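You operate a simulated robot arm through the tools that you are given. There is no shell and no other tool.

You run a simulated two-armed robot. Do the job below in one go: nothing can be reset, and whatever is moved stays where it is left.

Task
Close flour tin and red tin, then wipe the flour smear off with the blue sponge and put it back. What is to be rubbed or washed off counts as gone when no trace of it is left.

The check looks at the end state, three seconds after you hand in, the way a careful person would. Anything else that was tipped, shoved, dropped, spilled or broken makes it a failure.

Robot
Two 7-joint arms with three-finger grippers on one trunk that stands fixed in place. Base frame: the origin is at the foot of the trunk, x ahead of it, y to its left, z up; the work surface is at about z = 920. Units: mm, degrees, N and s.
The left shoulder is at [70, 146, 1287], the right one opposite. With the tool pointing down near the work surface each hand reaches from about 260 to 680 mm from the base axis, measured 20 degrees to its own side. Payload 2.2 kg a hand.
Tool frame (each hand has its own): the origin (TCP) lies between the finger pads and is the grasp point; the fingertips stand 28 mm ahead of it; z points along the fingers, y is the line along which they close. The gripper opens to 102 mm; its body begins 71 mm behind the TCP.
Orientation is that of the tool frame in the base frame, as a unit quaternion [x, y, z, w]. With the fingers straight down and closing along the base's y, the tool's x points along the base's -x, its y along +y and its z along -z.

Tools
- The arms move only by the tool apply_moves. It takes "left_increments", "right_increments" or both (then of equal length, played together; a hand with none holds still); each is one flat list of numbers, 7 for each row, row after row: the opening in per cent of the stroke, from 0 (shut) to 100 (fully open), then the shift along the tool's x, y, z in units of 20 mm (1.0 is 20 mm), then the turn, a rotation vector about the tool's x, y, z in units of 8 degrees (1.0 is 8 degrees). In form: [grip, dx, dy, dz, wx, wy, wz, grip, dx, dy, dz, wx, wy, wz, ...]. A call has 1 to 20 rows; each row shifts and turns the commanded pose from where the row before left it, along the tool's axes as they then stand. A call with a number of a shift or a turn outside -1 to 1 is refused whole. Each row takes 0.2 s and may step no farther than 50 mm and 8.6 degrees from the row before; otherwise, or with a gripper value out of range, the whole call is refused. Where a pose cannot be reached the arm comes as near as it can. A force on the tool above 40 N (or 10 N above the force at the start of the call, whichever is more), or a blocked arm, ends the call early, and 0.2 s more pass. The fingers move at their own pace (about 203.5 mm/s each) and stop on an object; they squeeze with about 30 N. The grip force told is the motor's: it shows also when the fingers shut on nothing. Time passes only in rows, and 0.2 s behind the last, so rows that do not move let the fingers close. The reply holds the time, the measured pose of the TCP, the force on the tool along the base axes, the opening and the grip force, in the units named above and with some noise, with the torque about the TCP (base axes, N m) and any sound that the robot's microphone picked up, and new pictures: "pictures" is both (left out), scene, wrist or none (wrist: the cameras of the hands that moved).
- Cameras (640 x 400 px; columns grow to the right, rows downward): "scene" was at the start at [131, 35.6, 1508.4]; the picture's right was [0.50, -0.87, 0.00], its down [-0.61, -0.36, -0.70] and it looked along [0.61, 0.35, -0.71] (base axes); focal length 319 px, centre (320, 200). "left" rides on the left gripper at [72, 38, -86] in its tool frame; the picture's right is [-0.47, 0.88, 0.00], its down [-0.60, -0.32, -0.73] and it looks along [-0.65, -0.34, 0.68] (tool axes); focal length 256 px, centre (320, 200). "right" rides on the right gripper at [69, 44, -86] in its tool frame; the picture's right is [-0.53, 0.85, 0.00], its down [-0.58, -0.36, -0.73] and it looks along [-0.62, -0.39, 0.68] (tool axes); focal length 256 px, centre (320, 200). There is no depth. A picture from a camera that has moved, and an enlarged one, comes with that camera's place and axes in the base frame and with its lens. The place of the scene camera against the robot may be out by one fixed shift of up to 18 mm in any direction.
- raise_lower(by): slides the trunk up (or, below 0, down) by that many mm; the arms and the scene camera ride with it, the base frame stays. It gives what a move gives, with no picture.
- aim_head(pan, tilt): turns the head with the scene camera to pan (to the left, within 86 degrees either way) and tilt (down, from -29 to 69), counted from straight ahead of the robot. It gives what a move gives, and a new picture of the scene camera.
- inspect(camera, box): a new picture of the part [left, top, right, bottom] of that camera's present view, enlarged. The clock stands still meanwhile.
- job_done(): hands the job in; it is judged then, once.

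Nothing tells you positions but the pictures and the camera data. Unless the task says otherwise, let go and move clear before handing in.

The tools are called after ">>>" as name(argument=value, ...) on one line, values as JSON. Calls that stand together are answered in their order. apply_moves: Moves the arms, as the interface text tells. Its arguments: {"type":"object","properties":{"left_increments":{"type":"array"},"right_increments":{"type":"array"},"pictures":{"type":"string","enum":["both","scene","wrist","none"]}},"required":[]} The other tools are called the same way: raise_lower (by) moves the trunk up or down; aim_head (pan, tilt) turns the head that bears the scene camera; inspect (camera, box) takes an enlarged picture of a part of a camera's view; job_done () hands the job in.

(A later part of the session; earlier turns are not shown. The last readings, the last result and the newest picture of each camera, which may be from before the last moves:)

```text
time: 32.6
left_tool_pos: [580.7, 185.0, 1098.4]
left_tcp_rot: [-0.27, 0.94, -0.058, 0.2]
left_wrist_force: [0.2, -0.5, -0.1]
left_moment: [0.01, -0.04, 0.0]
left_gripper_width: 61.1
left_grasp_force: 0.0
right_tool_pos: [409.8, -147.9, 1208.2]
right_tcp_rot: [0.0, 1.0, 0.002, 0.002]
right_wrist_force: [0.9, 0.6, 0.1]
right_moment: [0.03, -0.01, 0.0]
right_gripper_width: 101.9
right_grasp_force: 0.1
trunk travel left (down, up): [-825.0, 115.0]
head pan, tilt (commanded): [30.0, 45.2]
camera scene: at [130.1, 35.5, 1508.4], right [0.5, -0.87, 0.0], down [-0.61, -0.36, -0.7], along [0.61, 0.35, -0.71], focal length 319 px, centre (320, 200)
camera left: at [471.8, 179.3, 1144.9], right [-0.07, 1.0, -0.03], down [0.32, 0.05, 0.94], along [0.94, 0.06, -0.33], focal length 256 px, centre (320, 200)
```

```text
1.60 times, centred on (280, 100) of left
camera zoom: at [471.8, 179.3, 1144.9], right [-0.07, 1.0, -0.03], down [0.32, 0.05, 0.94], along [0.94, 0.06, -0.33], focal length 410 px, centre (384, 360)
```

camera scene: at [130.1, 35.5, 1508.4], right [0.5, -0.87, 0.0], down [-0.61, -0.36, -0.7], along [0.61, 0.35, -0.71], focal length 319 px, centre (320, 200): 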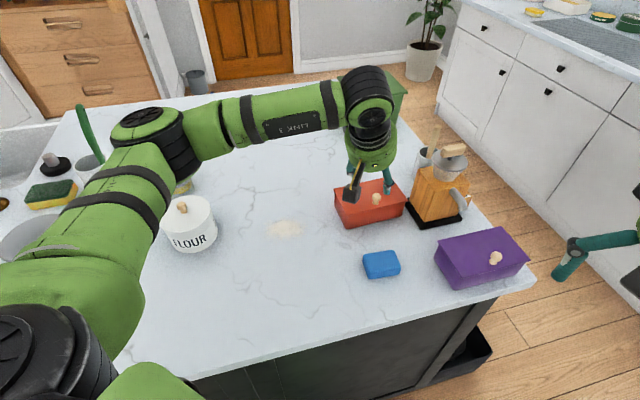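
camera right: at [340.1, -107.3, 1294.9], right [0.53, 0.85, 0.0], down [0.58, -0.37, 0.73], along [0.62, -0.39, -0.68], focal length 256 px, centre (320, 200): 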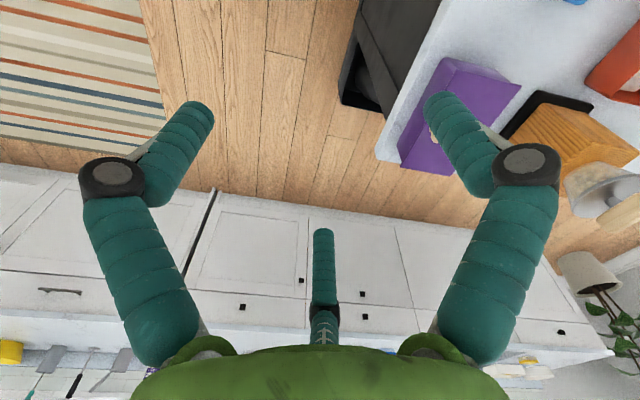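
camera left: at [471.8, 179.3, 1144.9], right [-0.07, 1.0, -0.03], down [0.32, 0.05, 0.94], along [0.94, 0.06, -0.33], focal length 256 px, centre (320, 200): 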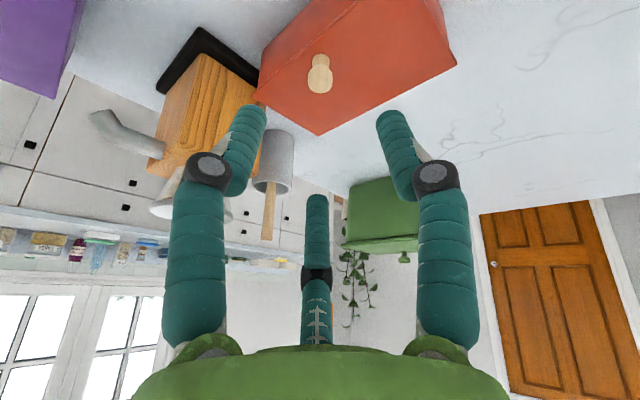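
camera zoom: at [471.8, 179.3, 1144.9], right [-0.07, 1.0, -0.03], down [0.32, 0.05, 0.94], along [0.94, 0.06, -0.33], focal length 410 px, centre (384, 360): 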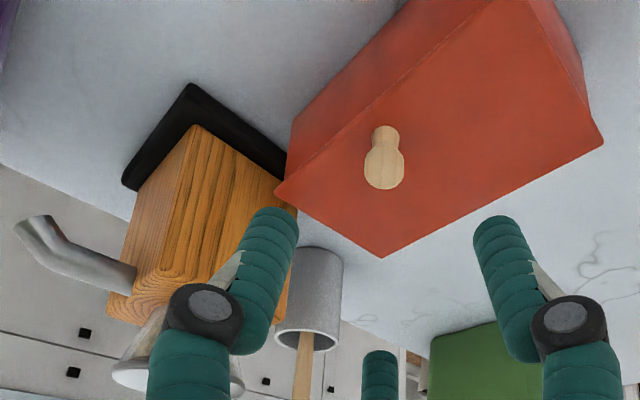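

The red tin is now fully closed. Next is the blue sponge at about (500, 118), so I'll back off, straighten the hand and fly over it for measurement.

>>> apply_moves(left_increments=[80, 0.97, 0.605, -0.51, 0, 0, 0, 80, 0.97, 0.605, -0.51, 0, 0, 0, 80, 0.97, 0.605, -0.51, 0, 0, 0, 80, 0.97, 0.605, -0.51, 0, 0, 0, 100, 0, 0, 0, -0.53, 0.848, 0, 100, 0, 0, 0, -0.53, 0.848, 0, 100, 0, 0, 0, -0.53, 0.848, 0, 100, 0, 0, 0, 0, 0, 1, 100, 0, 0, 0, 0, 0, 1, 100, 0, 0, 0, 0, 0, 1, 100, 0, 0, 0, 0, 0, 1, 100, -0.2, -0.8, 0, 0, 0, 0, 100, -0.2, -0.8, 0, 0, 0, 0, 100, -0.2, -0.8, 0, 0, 0, 0, 100, -0.2, -0.8, 0, 0, 0, 0], pictures="both")

>>> inspect(camera="left", box=[220, 0, 420, 125])

>>> inspect(camera="scene", box=[240, 200, 320, 260])

```text
time: 35.8
left_tool_pos: [496.6, 119.9, 1097.8]
left_tcp_rot: [-0.001, 1.0, 0.001, 0.0]
left_wrist_force: [0.0, -0.7, 0.4]
left_moment: [0.02, 0.0, 0.0]
left_gripper_width: 102.1
left_grasp_force: 0.0
right_tool_pos: [410.2, -149.4, 1210.0]
right_tcp_rot: [0.001, 1.0, 0.001, 0.0]
right_wrist_force: [0.0, 0.2, 0.3]
right_moment: [0.01, 0.01, -0.01]
right_gripper_width: 102.0
right_grasp_force: 0.2
trunk travel left (down, up): [-825.0, 115.0]
head pan, tilt (commanded): [30.0, 45.2]
camera scene: at [131.3, 34.4, 1508.4], right [0.5, -0.87, 0.0], down [-0.62, -0.35, -0.7], along [0.61, 0.35, -0.71], focal length 319 px, centre (320, 200)
camera left: at [424.4, 158.3, 1183.5], right [0.46, 0.89, 0.0], down [0.6, -0.32, 0.73], along [0.65, -0.34, -0.68], focal length 256 px, centre (320, 200)
```

scene: 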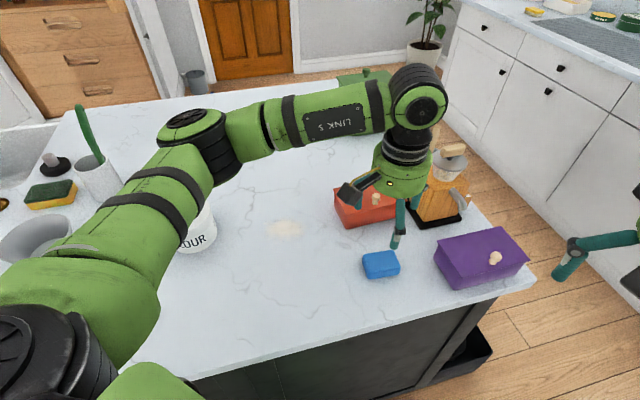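
left: 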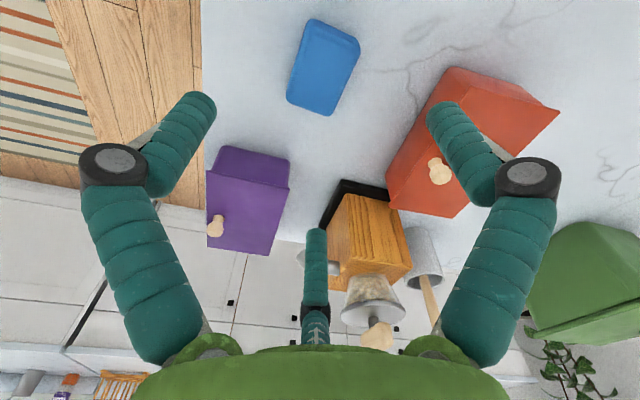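

```text
3.20 times, centred on (320, 62) of left
camera zoom: at [424.4, 158.3, 1183.5], right [0.46, 0.89, 0.0], down [0.6, -0.32, 0.73], along [0.65, -0.34, -0.68], focal length 819 px, centre (320, 640)
```

zoom: 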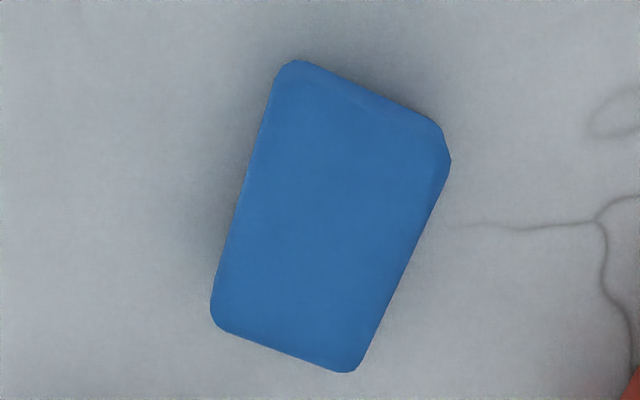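

```text
6.67 times, centred on (280, 230) of scene
camera zoom: at [131.3, 34.4, 1508.4], right [0.5, -0.87, 0.0], down [-0.62, -0.35, -0.7], along [0.61, 0.35, -0.71], focal length 2128 px, centre (587, 0)
```

zoom: 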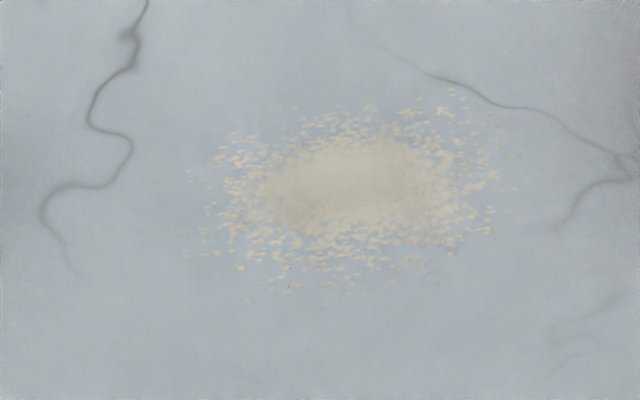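

The sponge measures about 65 × 47 mm, centred near (508, 116), with its short axis at about 40° from base x. I'll turn the left hand so its closing line lies along that axis, and check that this is reachable.

>>> apply_moves(left_increments=[100, 0, 0, 0.5, 0, 0, 1, 100, 0, 0, 0.5, 0, 0, 1, 100, 0, 0, 0.5, 0, 0, 1, 100, 0, 0, 0.5, 0, 0, 1, 100, 0, 0, 0.5, 0, 0, 1, 100, 0, 0, 0.5, 0, 0, 1, 100, 0, 0, 0, 0, 0, 0.19], pictures="both")

>>> inspect(camera="left", box=[220, 0, 420, 125])

>>> inspect(camera="scene", box=[340, 200, 440, 300])

```text
time: 37.4
left_tool_pos: [497.8, 120.5, 1037.5]
left_tcp_rot: [0.42, 0.908, 0.0, 0.0]
left_wrist_force: [-0.3, -0.2, -0.2]
left_moment: [0.02, -0.02, 0.01]
left_gripper_width: 101.8
left_grasp_force: 0.0
right_tool_pos: [409.1, -149.3, 1209.1]
right_tcp_rot: [0.0, 1.0, 0.001, 0.0]
right_wrist_force: [0.0, 0.6, -0.1]
right_moment: [0.01, -0.02, 0.04]
right_gripper_width: 102.1
right_grasp_force: 0.0
trunk travel left (down, up): [-825.0, 115.0]
head pan, tilt (commanded): [30.0, 45.2]
camera scene: at [130.9, 35.6, 1508.4], right [0.5, -0.87, 0.0], down [-0.61, -0.36, -0.7], along [0.61, 0.35, -0.71], focal length 319 px, centre (320, 200)
camera left: at [479.6, 199.8, 1123.5], right [0.98, 0.22, 0.0], down [0.15, -0.67, 0.73], along [0.16, -0.71, -0.68], focal length 256 px, centre (320, 200)
```

scene: 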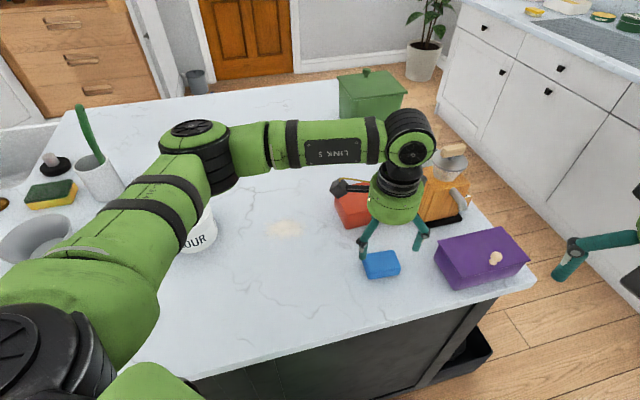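
left: 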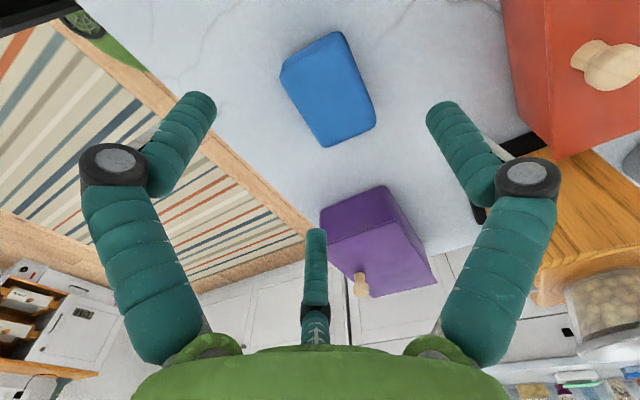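

```text
3.20 times, centred on (320, 62) of left
camera zoom: at [479.6, 199.8, 1123.5], right [0.98, 0.22, 0.0], down [0.15, -0.67, 0.73], along [0.16, -0.71, -0.68], focal length 819 px, centre (320, 640)
```

zoom: 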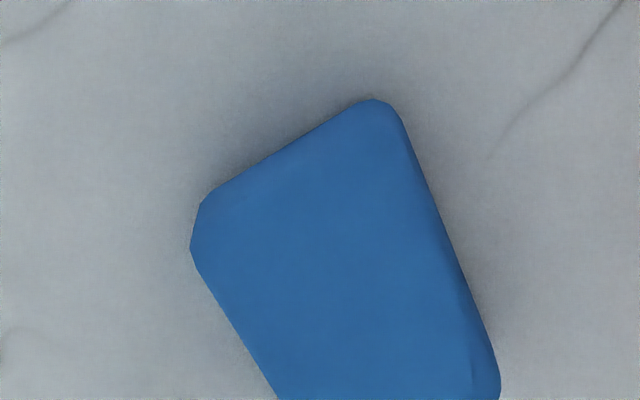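

```text
4.00 times, centred on (390, 250) of scene
camera zoom: at [130.9, 35.6, 1508.4], right [0.5, -0.87, 0.0], down [-0.61, -0.36, -0.7], along [0.61, 0.35, -0.71], focal length 1277 px, centre (40, 0)
```

zoom: 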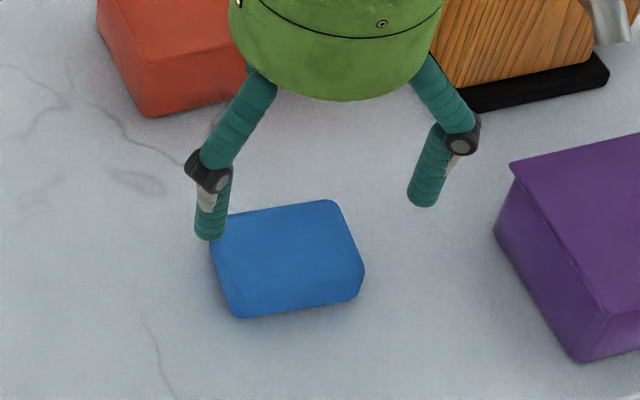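

The sponge centre refines to (508, 115), top about z 943. I'll trim the yaw by 2°, shift so the three fingers close evenly, and descend partway to verify.

>>> apply_moves(left_increments=[100, -0.28, -0.1, 0, 0, 0, -0.27, 100, -0.27, -0.1, 0.5, 0, 0, 0, 100, 0, 0, 0.8, 0, 0, 0, 100, 0, 0, 0.8, 0, 0, 0], pictures="both")

>>> inspect(camera="left", box=[180, 0, 480, 188])

>>> inspect(camera="scene", box=[340, 200, 440, 300])

```text
time: 38.4
left_tool_pos: [502.1, 112.2, 996.9]
left_tcp_rot: [0.401, 0.916, 0.0, -0.001]
left_wrist_force: [-0.3, -0.2, -0.2]
left_moment: [-0.02, -0.03, -0.01]
left_gripper_width: 101.7
left_grasp_force: 0.0
right_tool_pos: [409.8, -148.6, 1208.5]
right_tcp_rot: [0.0, 1.0, 0.001, 0.0]
right_wrist_force: [0.2, 0.4, 1.6]
right_moment: [0.0, -0.01, -0.02]
right_gripper_width: 102.1
right_grasp_force: 0.0
trunk travel left (down, up): [-825.0, 115.0]
head pan, tilt (commanded): [30.0, 45.2]
camera scene: at [131.2, 35.7, 1508.4], right [0.5, -0.87, 0.0], down [-0.61, -0.36, -0.7], along [0.61, 0.35, -0.71], focal length 319 px, centre (320, 200)
camera left: at [481.1, 189.3, 1082.3], right [0.97, 0.26, 0.0], down [0.18, -0.66, 0.73], along [0.19, -0.71, -0.68], focal length 256 px, centre (320, 200)
```

scene: 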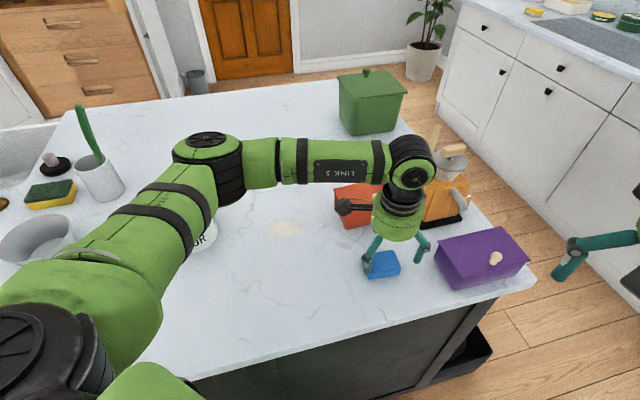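
left: 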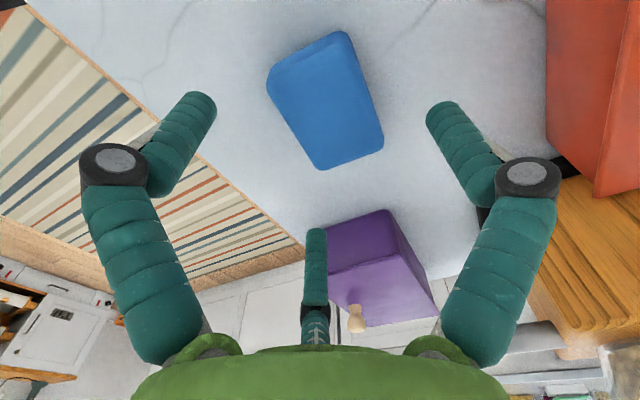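

```text
2.13 times, centred on (330, 94) of left
camera zoom: at [481.1, 189.3, 1082.3], right [0.97, 0.26, 0.0], down [0.18, -0.66, 0.73], along [0.19, -0.71, -0.68], focal length 545 px, centre (299, 426)
```

zoom: 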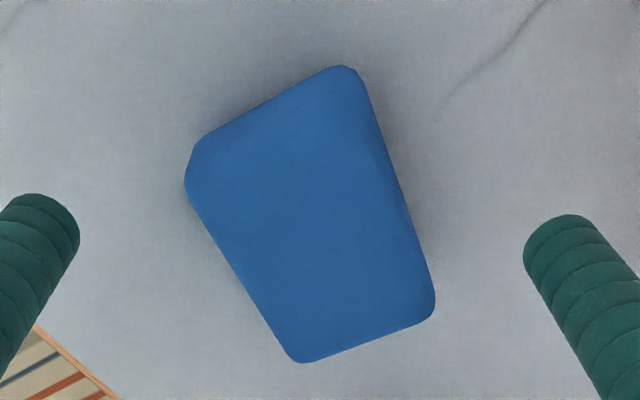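

```text
4.00 times, centred on (390, 250) of scene
camera zoom: at [131.2, 35.7, 1508.4], right [0.5, -0.87, 0.0], down [-0.61, -0.36, -0.7], along [0.61, 0.35, -0.71], focal length 1277 px, centre (40, 0)
```

zoom: 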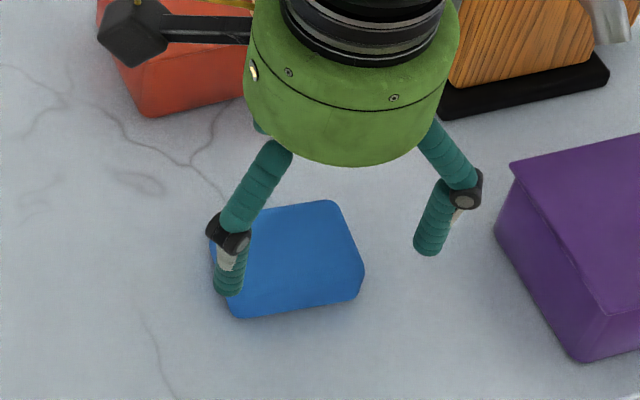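

>>> apply_moves(left_increments=[100, -0.07, -0.07, 0.5, 0, 0, 0, 100, 0, 0, 0.55, 0, 0, 0, 100, 0, 0, 0.55, 0, 0, 0, 100, 0, 0, 0.5, 0, 0, 0], pictures="both")

>>> inspect(camera="left", box=[160, 20, 480, 220])

>>> inspect(camera="scene", box=[340, 200, 440, 300])

```text
time: 39.4
left_tool_pos: [501.5, 108.1, 955.1]
left_tcp_rot: [0.401, 0.916, 0.0, 0.0]
left_wrist_force: [-0.3, -0.2, -0.6]
left_moment: [-0.01, 0.01, -0.01]
left_gripper_width: 101.9
left_grasp_force: 0.0
right_tool_pos: [410.7, -149.0, 1209.0]
right_tcp_rot: [0.001, 1.0, 0.001, 0.0]
right_wrist_force: [0.8, 0.4, -0.1]
right_moment: [-0.02, -0.02, -0.03]
right_gripper_width: 102.2
right_grasp_force: 0.0
trunk travel left (down, up): [-825.0, 115.0]
head pan, tilt (commanded): [30.0, 45.2]
camera scene: at [131.1, 35.6, 1508.4], right [0.5, -0.87, 0.0], down [-0.61, -0.36, -0.7], along [0.61, 0.35, -0.71], focal length 319 px, centre (320, 200)
camera left: at [481.1, 187.3, 1040.6], right [0.97, 0.26, 0.0], down [0.18, -0.66, 0.73], along [0.19, -0.71, -0.68], focal length 256 px, centre (320, 200)
```

scene: 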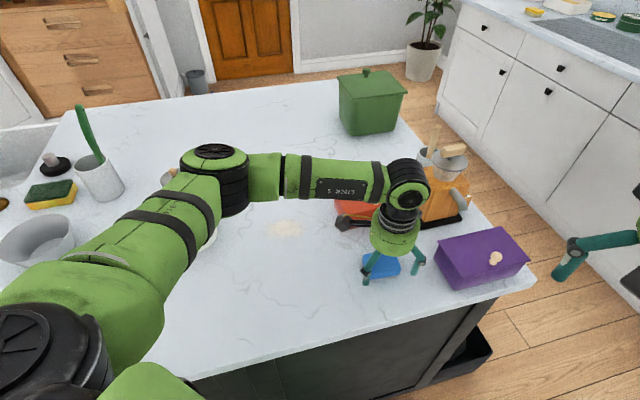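
left: 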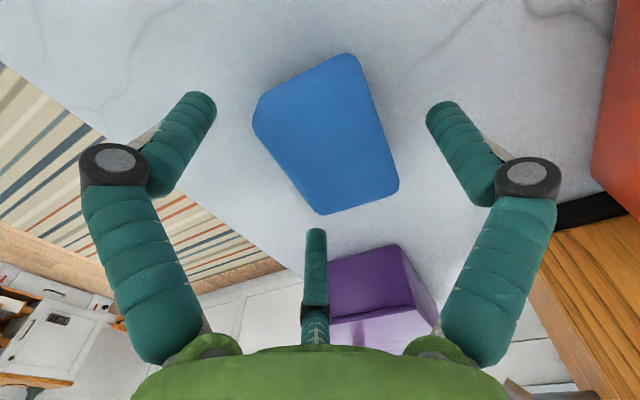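

```text
2.00 times, centred on (320, 120) of left
camera zoom: at [481.1, 187.3, 1040.6], right [0.97, 0.26, 0.0], down [0.18, -0.66, 0.73], along [0.19, -0.71, -0.68], focal length 512 px, centre (320, 360)
```

zoom: 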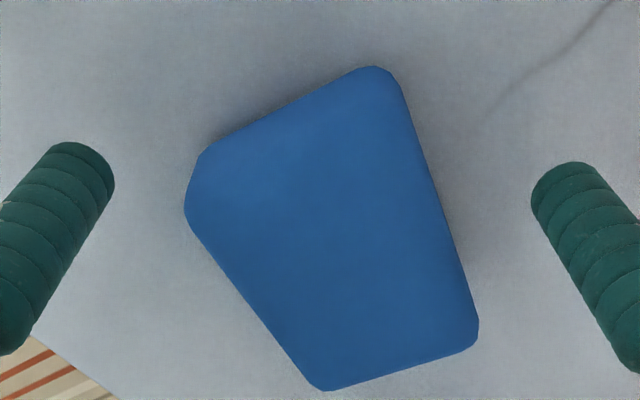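

```text
4.00 times, centred on (390, 250) of scene
camera zoom: at [131.1, 35.6, 1508.4], right [0.5, -0.87, 0.0], down [-0.61, -0.36, -0.7], along [0.61, 0.35, -0.71], focal length 1277 px, centre (40, 0)
```

zoom: 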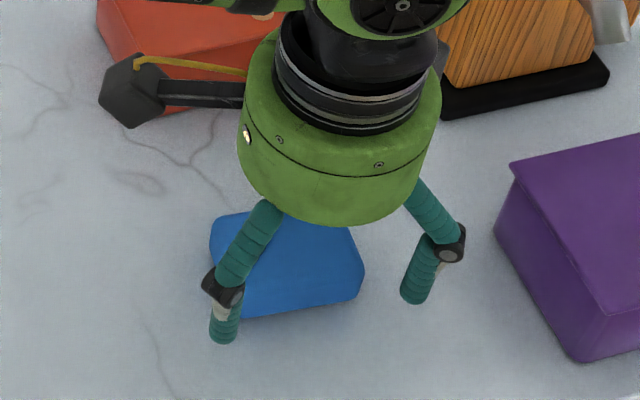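

The sponge sits between the fingers as planned, so I'll close on it.

>>> apply_moves(left_increments=[70, 0, 0, 0, 0, 0, 0, 0, 0, 0, 0, 0, 0, 0, 0, 0, 0, 0, 0, 0, 0], pictures="both")

>>> inspect(camera="left", box=[160, 20, 480, 220])

>>> inspect(camera="scene", box=[340, 200, 440, 300])

```text
time: 40.2
left_tool_pos: [501.2, 108.3, 955.5]
left_tcp_rot: [0.401, 0.916, 0.0, 0.0]
left_wrist_force: [0.5, 0.4, 2.1]
left_moment: [0.12, 0.04, -0.04]
left_gripper_width: 59.7
left_grasp_force: 29.5
right_tool_pos: [409.1, -149.3, 1208.9]
right_tcp_rot: [-0.001, 1.0, 0.001, 0.0]
right_wrist_force: [-0.1, -0.3, 0.1]
right_moment: [-0.04, -0.01, 0.01]
right_gripper_width: 102.0
right_grasp_force: 0.0
trunk travel left (down, up): [-825.0, 115.0]
head pan, tilt (commanded): [30.0, 45.2]
camera scene: at [130.6, 35.6, 1508.4], right [0.5, -0.87, 0.0], down [-0.61, -0.36, -0.7], along [0.61, 0.35, -0.71], focal length 319 px, centre (320, 200)
camera left: at [480.8, 187.2, 1041.1], right [0.97, 0.26, 0.0], down [0.18, -0.66, 0.73], along [0.19, -0.71, -0.68], focal length 256 px, centre (320, 200)
```

scene: 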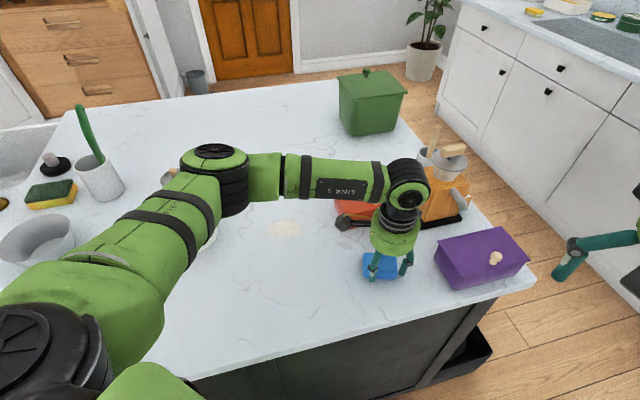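
left: 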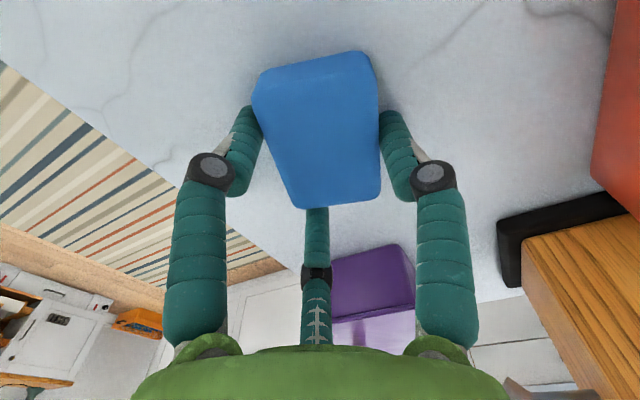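

```text
2.00 times, centred on (320, 120) of left
camera zoom: at [480.8, 187.2, 1041.1], right [0.97, 0.26, 0.0], down [0.18, -0.66, 0.73], along [0.19, -0.71, -0.68], focal length 512 px, centre (320, 360)
```

zoom: 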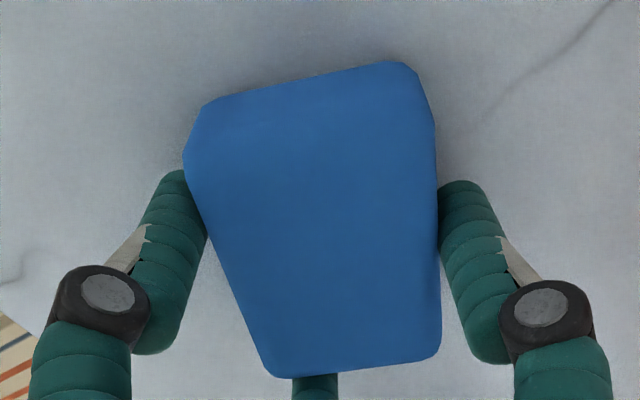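

```text
4.00 times, centred on (390, 250) of scene
camera zoom: at [130.6, 35.6, 1508.4], right [0.5, -0.87, 0.0], down [-0.61, -0.36, -0.7], along [0.61, 0.35, -0.71], focal length 1277 px, centre (40, 0)
```

zoom: 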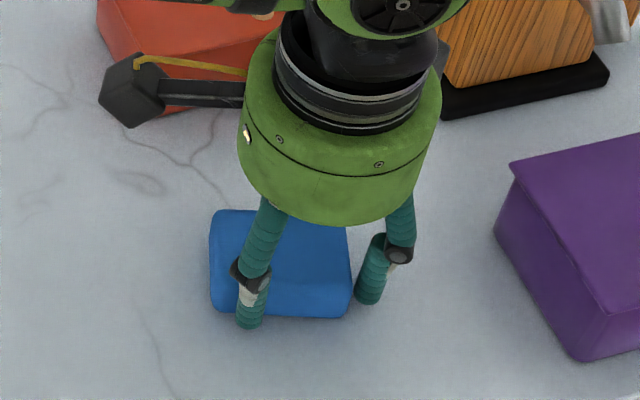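

The sponge is gripped at 59.7 mm opening and turned about 12° clockwise as it settled. I've noted that for putting it back. I'll lift it a little to check the hold.

>>> apply_moves(left_increments=[0, 0, 0, -0.5, 0, 0, 0, 0, 0, 0, -1, 0, 0, 0, 0, 0, 0, -1, 0, 0, 0, 0, 0, 0, -1, 0, 0, 0], pictures="both")

>>> inspect(camera="left", box=[160, 20, 480, 220])

>>> inspect(camera="scene", box=[340, 180, 440, 280])

```text
time: 41.2
left_tool_pos: [499.3, 107.9, 1024.6]
left_tcp_rot: [0.401, 0.916, 0.0, 0.0]
left_wrist_force: [-0.8, -0.4, -0.1]
left_moment: [0.02, 0.01, -0.01]
left_gripper_width: 59.5
left_grasp_force: 30.0
right_tool_pos: [409.5, -149.5, 1210.1]
right_tcp_rot: [0.0, 1.0, 0.0, 0.001]
right_wrist_force: [1.2, 0.6, -0.6]
right_moment: [-0.01, 0.0, -0.02]
right_gripper_width: 101.9
right_grasp_force: 0.1
trunk travel left (down, up): [-825.0, 115.0]
head pan, tilt (commanded): [30.0, 45.2]
camera scene: at [130.6, 35.6, 1508.4], right [0.5, -0.87, 0.0], down [-0.61, -0.36, -0.7], along [0.61, 0.35, -0.71], focal length 319 px, centre (320, 200)
camera left: at [478.6, 186.9, 1111.0], right [0.97, 0.26, 0.0], down [0.18, -0.66, 0.73], along [0.19, -0.71, -0.68], focal length 256 px, centre (320, 200)
```

scene: 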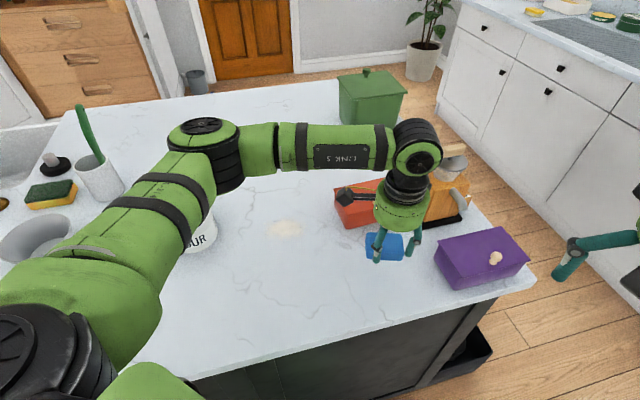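
left: 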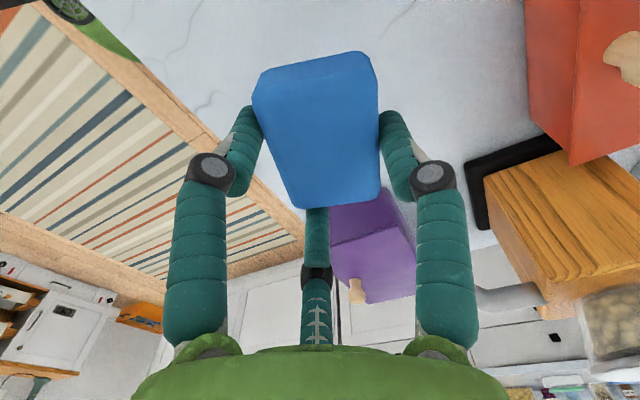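

```text
2.00 times, centred on (320, 120) of left
camera zoom: at [478.6, 186.9, 1111.0], right [0.97, 0.26, 0.0], down [0.18, -0.66, 0.73], along [0.19, -0.71, -0.68], focal length 512 px, centre (320, 360)
```

zoom: 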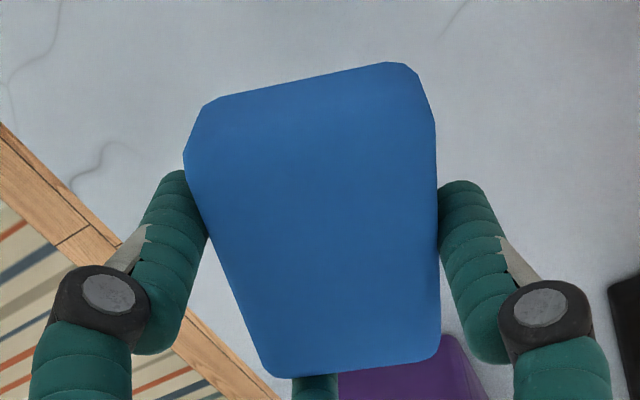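

```text
4.00 times, centred on (390, 230) of scene
camera zoom: at [130.6, 35.6, 1508.4], right [0.5, -0.87, 0.0], down [-0.61, -0.36, -0.7], along [0.61, 0.35, -0.71], focal length 1277 px, centre (40, 80)
```

zoom: 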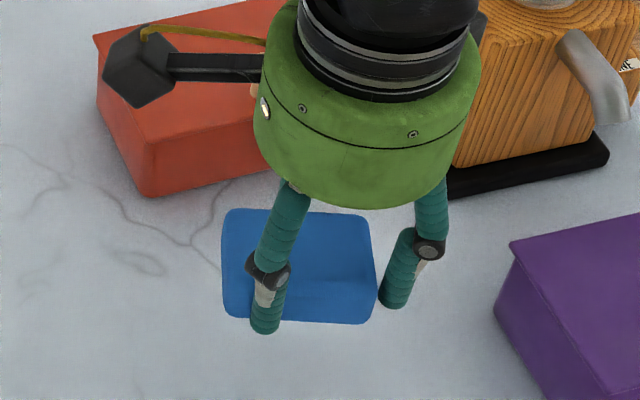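

The sponge is held firmly, and its underside is about 35 mm below the TCP. The smear spans roughly x 435–555, y 305–410, so I'll turn the hand back to yaw 0 and carry the sponge to the near edge of it.

>>> apply_moves(left_increments=[0, 0, 0, 0, 0, 0, -1, 0, 0, 0, 0, 0, 0, -1, 0, 0, 0, 0, 0, 0, -1, 0, 0, 0, 0, 0, 0, -1, 0, 0, 0, 0, 0, 0, -1, 0, 0, 0, 0, 0, 0, -0.91, 0, 0.247, 0.964, 0, 0, 0, 0, 0, 0.247, 0.964, 0, 0, 0, 0, 0, 0.247, 0.964, 0, 0, 0, 0, 0, 0.247, 0.964, 0, 0, 0, 0, 0, 0.247, 0.964, 0, 0, 0, 0, 0, 0.247, 0.964, 0, 0, 0, 0, 0, 0.247, 0.964, 0, 0, 0, 0, 0, 0.247, 0.964, 0, 0, 0, 0, 0, 0.247, 0.964, 0, 0, 0, 0, 0, 0.247, 0.964, 0, 0, 0, 0], pictures="both")

>>> inspect(camera="left", box=[160, 0, 600, 275])

```text
time: 44.6
left_tool_pos: [450.7, 301.3, 1024.7]
left_tcp_rot: [0.001, 1.0, -0.001, 0.0]
left_wrist_force: [-0.8, -0.5, -0.2]
left_moment: [-0.03, 0.03, 0.01]
left_gripper_width: 59.2
left_grasp_force: 30.1
right_tool_pos: [410.6, -147.1, 1209.9]
right_tcp_rot: [0.0, 1.0, 0.0, 0.0]
right_wrist_force: [-0.2, -1.0, 0.2]
right_moment: [-0.03, 0.0, 0.02]
right_gripper_width: 102.0
right_grasp_force: 0.0
trunk travel left (down, up): [-825.0, 115.0]
head pan, tilt (commanded): [30.0, 45.2]
camera scene: at [130.4, 36.5, 1508.4], right [0.5, -0.87, 0.0], down [-0.61, -0.36, -0.7], along [0.61, 0.35, -0.71], focal length 319 px, centre (320, 200)
camera left: at [379.1, 339.6, 1110.9], right [0.47, 0.88, 0.0], down [0.6, -0.32, 0.73], along [0.65, -0.34, -0.68], focal length 256 px, centre (320, 200)
```

scene: 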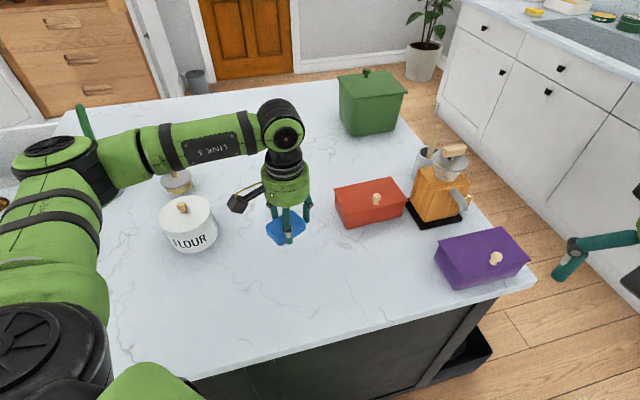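
left: 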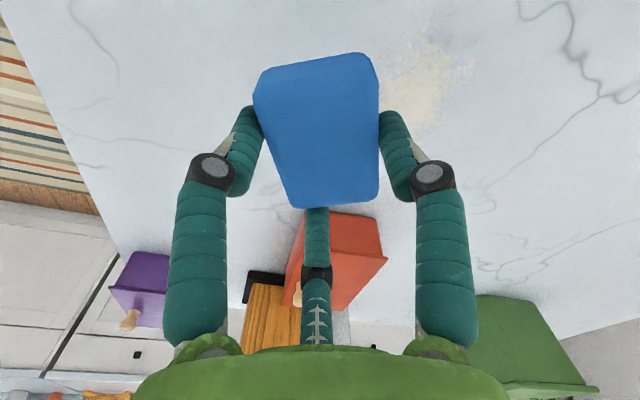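

```text
1.45 times, centred on (380, 138) of left
camera zoom: at [379.1, 339.6, 1110.9], right [0.47, 0.88, 0.0], down [0.6, -0.32, 0.73], along [0.65, -0.34, -0.68], focal length 372 px, centre (233, 291)
```

zoom: 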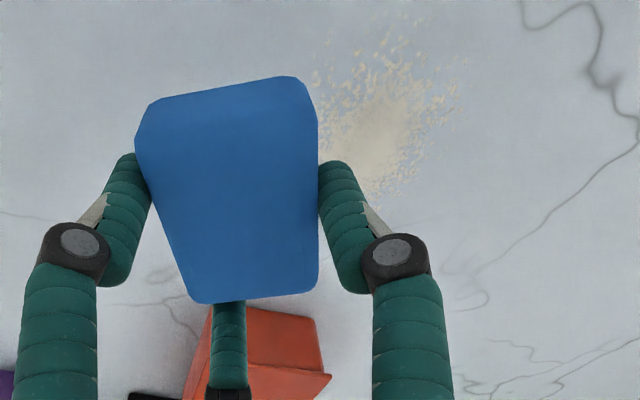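

Smear core is near (495, 360). I'll lower the sponge beside it and feel for contact with the table.

>>> apply_moves(left_increments=[0, 0, 0, 0.8, 0, 0, 0, 0, 0, 0, 0.8, 0, 0, 0, 0, 0, 0, 0.8, 0, 0, 0, 0, 0, 0, 0.7, 0, 0, 0, 0, 0, 0, 0.2, 0, 0, 0, 0, 0, 0, 0.15, 0, 0, 0], pictures="none")

```text
time: 46.0
left_tool_pos: [452.0, 301.2, 955.7]
left_tcp_rot: [0.0, 1.0, 0.0, 0.0]
left_wrist_force: [0.3, 0.4, -0.3]
left_moment: [-0.01, 0.02, 0.0]
left_gripper_width: 59.1
left_grasp_force: 30.0
right_tool_pos: [410.3, -148.9, 1208.9]
right_tcp_rot: [0.0, 1.0, 0.001, 0.0]
right_wrist_force: [0.2, -0.9, -0.5]
right_moment: [0.0, -0.01, -0.02]
right_gripper_width: 102.0
right_grasp_force: 0.0
trunk travel left (down, up): [-825.0, 115.0]
head pan, tilt (commanded): [30.0, 45.2]
```

>>> apply_moves(left_increments=[0, 0, 0, 0.1, 0, 0, 0, 0, 0, 0, 0.05, 0, 0, 0], pictures="none")

```text
time: 46.6
left_tool_pos: [451.9, 301.3, 955.6]
left_tcp_rot: [-0.001, 1.0, 0.001, 0.003]
left_wrist_force: [0.4, 2.7, 14.4]
left_moment: [0.25, 0.54, -0.09]
left_gripper_width: 59.0
left_grasp_force: 30.1
right_tool_pos: [409.5, -148.2, 1208.9]
right_tcp_rot: [0.0, 1.0, 0.0, 0.001]
right_wrist_force: [-0.3, -0.1, 0.3]
right_moment: [-0.03, 0.0, 0.02]
right_gripper_width: 102.0
right_grasp_force: 0.2
trunk travel left (down, up): [-825.0, 115.0]
head pan, tilt (commanded): [30.0, 45.2]
```

Contact is at about 14 N. I'll ease off slightly and make the first stroke along +x across the lower edge of the smear.

>>> apply_moves(left_increments=[0, -0.3, 0, -0.03, 0, 0, 0, 0, -0.6, 0, 0, 0, 0, 0, 0, -0.6, 0, 0, 0, 0, 0, 0, -0.6, 0, 0, 0, 0, 0, 0, -0.6, 0, 0, 0, 0, 0, 0, -0.6, 0, 0, 0, 0, 0, 0, -0.6, 0, 0, 0, 0, 0, 0, -0.6, 0, 0, 0, 0, 0, 0, -0.6, 0, 0, 0, 0, 0], pictures="both")

>>> inspect(camera="left", box=[160, 0, 600, 275])

>>> inspect(camera="scene", box=[220, 180, 380, 280])

```text
time: 48.6
left_tool_pos: [552.9, 300.4, 955.4]
left_tcp_rot: [0.0, 1.0, 0.001, 0.001]
left_wrist_force: [-4.2, -0.3, 11.0]
left_moment: [0.06, 0.22, 0.09]
left_gripper_width: 58.9
left_grasp_force: 29.7
right_tool_pos: [408.1, -150.0, 1209.5]
right_tcp_rot: [0.0, 1.0, 0.001, 0.002]
right_wrist_force: [0.1, -0.3, -0.2]
right_moment: [-0.03, 0.04, -0.01]
right_gripper_width: 102.1
right_grasp_force: 0.1
trunk travel left (down, up): [-825.0, 115.0]
head pan, tilt (commanded): [30.0, 45.2]
camera scene: at [128.1, 34.1, 1508.7], right [0.5, -0.87, 0.0], down [-0.61, -0.35, -0.71], along [0.61, 0.35, -0.71], focal length 319 px, centre (320, 200)
camera left: at [480.9, 338.0, 1040.7], right [0.46, 0.89, 0.0], down [0.6, -0.32, 0.73], along [0.65, -0.34, -0.68], focal length 256 px, centre (320, 200)
```

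scene: 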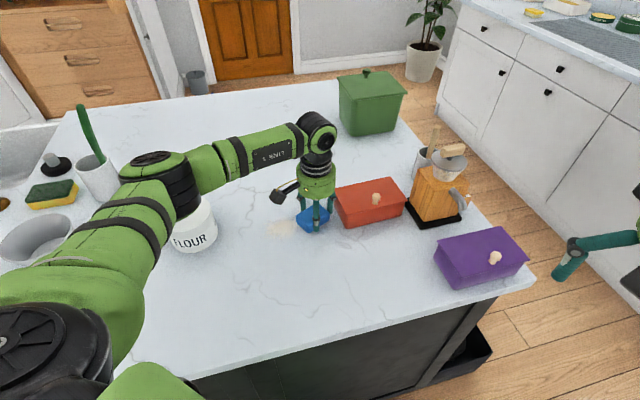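
left: 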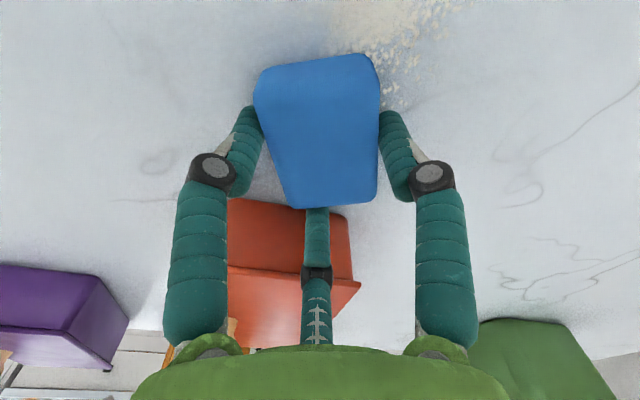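

```text
1.45 times, centred on (380, 138) of left
camera zoom: at [480.9, 338.0, 1040.7], right [0.46, 0.89, 0.0], down [0.6, -0.32, 0.73], along [0.65, -0.34, -0.68], focal length 372 px, centre (233, 291)
```

zoom: 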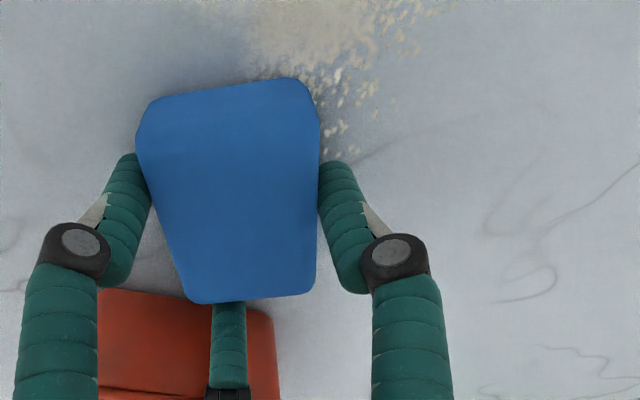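

```text
4.00 times, centred on (300, 230) of scene
camera zoom: at [128.1, 34.1, 1508.7], right [0.5, -0.87, 0.0], down [-0.61, -0.35, -0.71], along [0.61, 0.35, -0.71], focal length 1277 px, centre (400, 80)
```

zoom: 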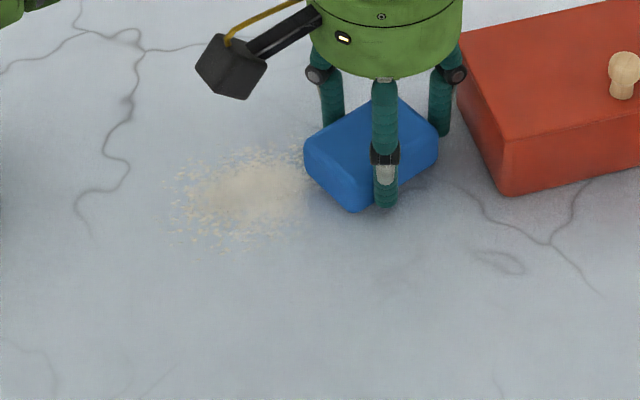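

The stroke wiped cleanly, with the smear's edge gone along the path. I'm close to the red tin on this side, so I'll shift to +y and sweep back.

>>> apply_moves(left_increments=[0, 0, 0.6, 0, 0, 0, 0, 0, 0, 0.6, 0, 0, 0, 0, 0, 0.6, 0, 0, 0, 0, 0, 0, 0.6, 0, 0, 0, 0, 0, 0, 0.6, 0, 0, 0, 0, 0, 0, 0.6, 0, 0, 0, 0, 0, 0, 0.6, 0, 0, 0, 0, 0, 0, 0.6, 0, 0, 0, 0, 0, 0, 0.6, 0, 0, 0, 0, 0, 0, 0.6, 0, 0, 0, 0, 0, 0, 0.6, 0, 0, 0, 0, 0], pictures="both")

>>> inspect(camera="left", box=[160, 0, 600, 275])

>>> inspect(camera="scene", box=[220, 180, 380, 280])

```text
time: 51.0
left_tool_pos: [446.6, 324.8, 955.1]
left_tcp_rot: [0.0, 1.0, 0.002, 0.001]
left_wrist_force: [3.3, 0.1, 13.9]
left_moment: [0.08, 0.01, -0.01]
left_gripper_width: 58.8
left_grasp_force: 29.7
right_tool_pos: [409.0, -149.4, 1208.6]
right_tcp_rot: [0.0, 1.0, 0.001, 0.001]
right_wrist_force: [-0.4, -0.3, 1.0]
right_moment: [0.02, 0.0, 0.02]
right_gripper_width: 102.1
right_grasp_force: 0.0
trunk travel left (down, up): [-825.0, 115.0]
head pan, tilt (commanded): [30.0, 45.2]
camera scene: at [129.8, 34.2, 1508.6], right [0.5, -0.87, 0.0], down [-0.61, -0.35, -0.7], along [0.61, 0.35, -0.71], focal length 319 px, centre (320, 200)
camera left: at [373.9, 362.8, 1040.5], right [0.46, 0.89, 0.0], down [0.6, -0.32, 0.73], along [0.65, -0.34, -0.68], focal length 256 px, centre (320, 200)
```

scene: 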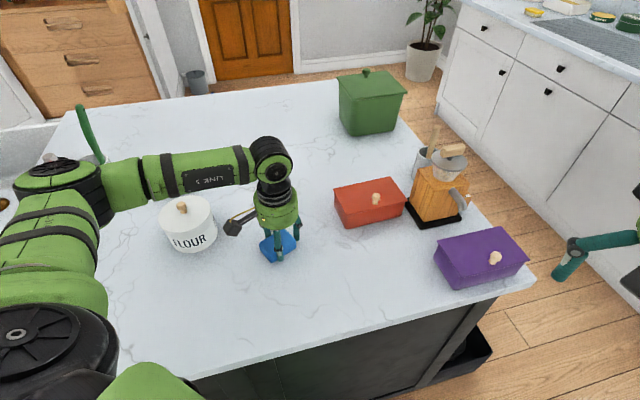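
left: 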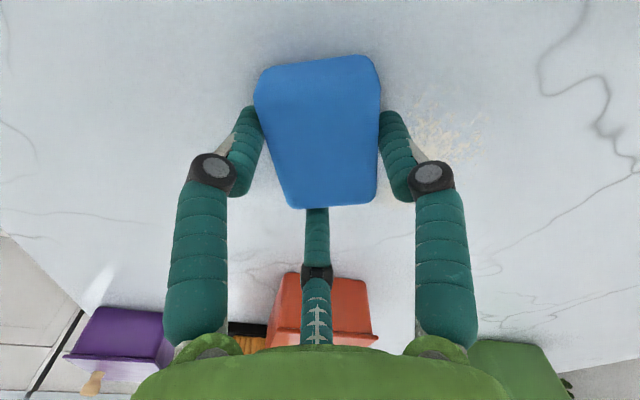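

```text
1.45 times, centred on (380, 138) of left
camera zoom: at [373.9, 362.8, 1040.5], right [0.46, 0.89, 0.0], down [0.6, -0.32, 0.73], along [0.65, -0.34, -0.68], focal length 372 px, centre (233, 291)
```

zoom: 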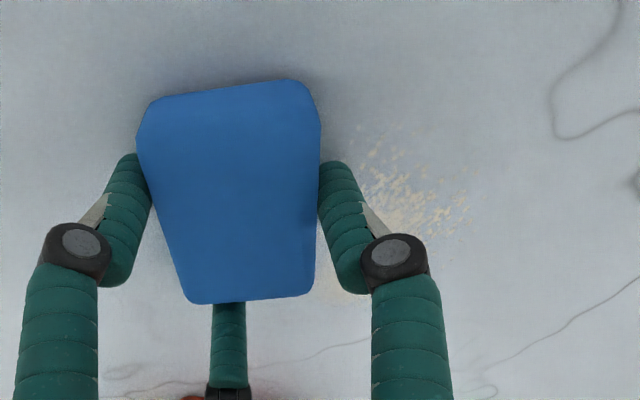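

```text
4.00 times, centred on (300, 230) of scene
camera zoom: at [129.8, 34.2, 1508.6], right [0.5, -0.87, 0.0], down [-0.61, -0.35, -0.7], along [0.61, 0.35, -0.71], focal length 1277 px, centre (400, 80)
```

zoom: 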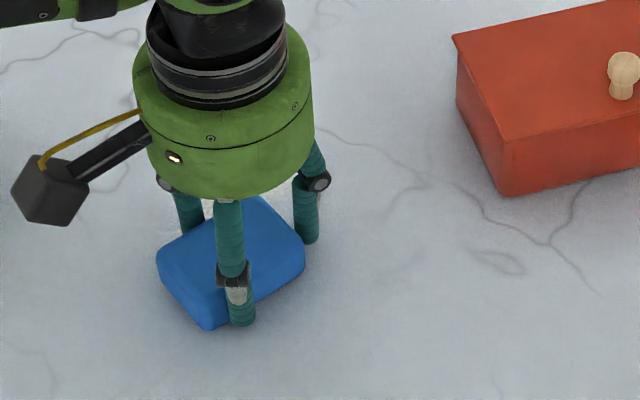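

Most of it is gone, and what remains is at higher y, around (470–500, 380–405). I'll continue with two more strokes.

>>> apply_moves(left_increments=[0, 0, 0.6, 0, 0, 0, 0, 0, 0, 0.6, 0, 0, 0, 0, 0, -0.6, 0, 0, 0, 0, 0, 0, -0.6, 0, 0, 0, 0, 0, 0, -0.6, 0, 0, 0, 0, 0, 0, -0.6, 0, 0, 0, 0, 0, 0, -0.6, 0, 0, 0, 0, 0, 0, -0.6, 0, 0, 0, 0, 0, 0, -0.6, 0, 0, 0, 0, 0, 0, -0.6, 0, 0, 0, 0, 0, 0, -0.6, 0, 0, 0, 0, 0], pictures="none")

>>> apply_moves(left_increments=[0, 0, 0.6, 0, 0, 0, 0, 0, 0, 0.6, 0, 0, 0, 0, 0, 0.6, 0, 0, 0, 0, 0, 0, 0.6, 0, 0, 0, 0, 0, 0, 0.6, 0, 0, 0, 0, 0, 0, 0.6, 0, 0, 0, 0, 0, 0, 0.6, 0, 0, 0, 0, 0, 0, 0.6, 0, 0, 0, 0, 0, 0, 0.6, 0, 0, 0, 0, 0, 0, 0.6, 0, 0, 0, 0, 0, 0, 0.6, 0, 0, 0, 0, 0], pictures="both")

>>> inspect(camera="left", box=[160, 0, 600, 275])

>>> inspect(camera="scene", box=[220, 180, 380, 280])

```text
time: 53.4
left_tool_pos: [555.4, 348.2, 954.3]
left_tcp_rot: [-0.001, 1.0, 0.0, 0.001]
left_wrist_force: [-1.9, 1.1, 4.8]
left_moment: [0.05, 0.1, 0.1]
left_gripper_width: 58.4
left_grasp_force: 30.3
right_tool_pos: [409.7, -150.1, 1208.3]
right_tcp_rot: [0.0, 1.0, 0.001, 0.001]
right_wrist_force: [-0.8, 0.1, 0.1]
right_moment: [0.0, 0.0, 0.0]
right_gripper_width: 102.0
right_grasp_force: 0.0
trunk travel left (down, up): [-825.0, 115.0]
head pan, tilt (commanded): [30.0, 45.2]
```

```text
time: 55.8
left_tool_pos: [446.4, 372.0, 954.0]
left_tcp_rot: [0.001, 1.0, 0.0, 0.001]
left_wrist_force: [4.1, -0.2, 13.1]
left_moment: [0.07, 0.06, -0.01]
left_gripper_width: 58.1
left_grasp_force: 30.1
right_tool_pos: [409.7, -150.2, 1209.3]
right_tcp_rot: [0.001, 1.0, 0.001, 0.001]
right_wrist_force: [-1.0, 0.3, 0.2]
right_moment: [-0.04, -0.01, -0.02]
right_gripper_width: 102.0
right_grasp_force: 0.1
trunk travel left (down, up): [-825.0, 115.0]
head pan, tilt (commanded): [30.0, 45.2]
camera scene: at [129.7, 34.3, 1508.5], right [0.5, -0.87, 0.0], down [-0.61, -0.35, -0.7], along [0.61, 0.35, -0.71], focal length 319 px, centre (320, 200)
camera left: at [373.2, 411.3, 1040.0], right [0.47, 0.89, 0.0], down [0.6, -0.32, 0.73], along [0.65, -0.34, -0.68], focal length 256 px, centre (320, 200)
```

scene: 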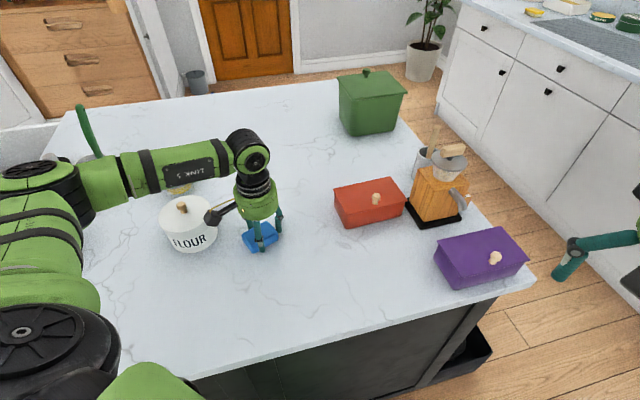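
left: 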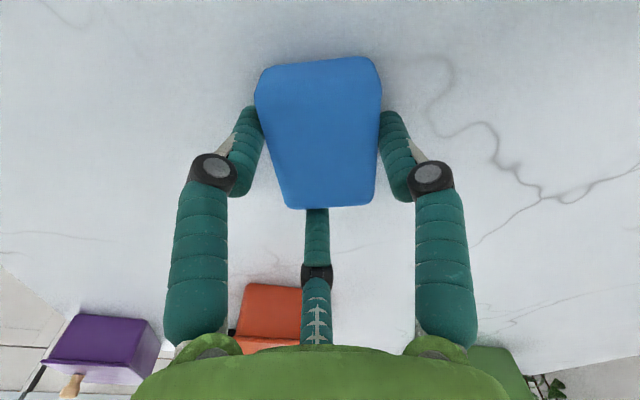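

```text
1.45 times, centred on (380, 138) of left
camera zoom: at [373.2, 411.3, 1040.0], right [0.47, 0.89, 0.0], down [0.6, -0.32, 0.73], along [0.65, -0.34, -0.68], focal length 372 px, centre (233, 291)
```

zoom: 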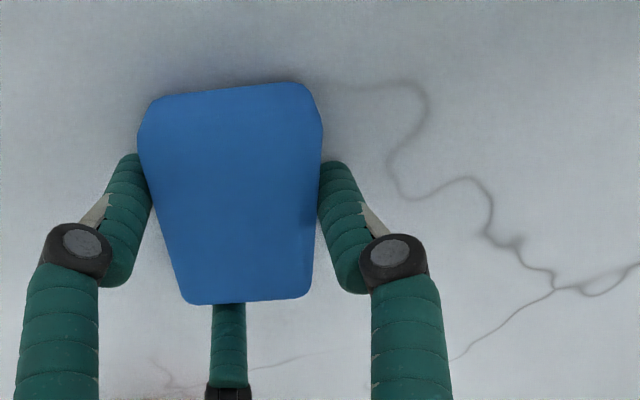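

```text
4.00 times, centred on (300, 230) of scene
camera zoom: at [129.7, 34.3, 1508.5], right [0.5, -0.87, 0.0], down [-0.61, -0.35, -0.7], along [0.61, 0.35, -0.71], focal length 1277 px, centre (400, 80)
```

zoom: 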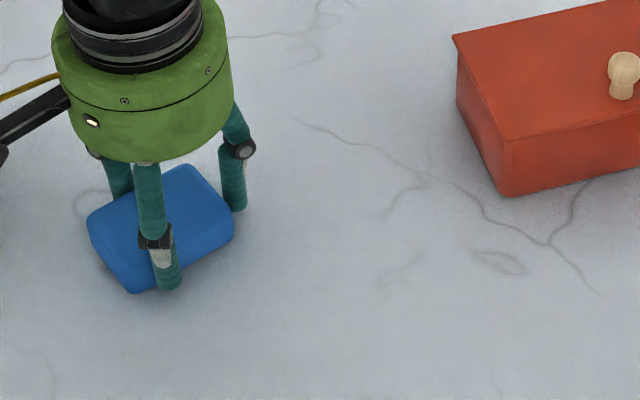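

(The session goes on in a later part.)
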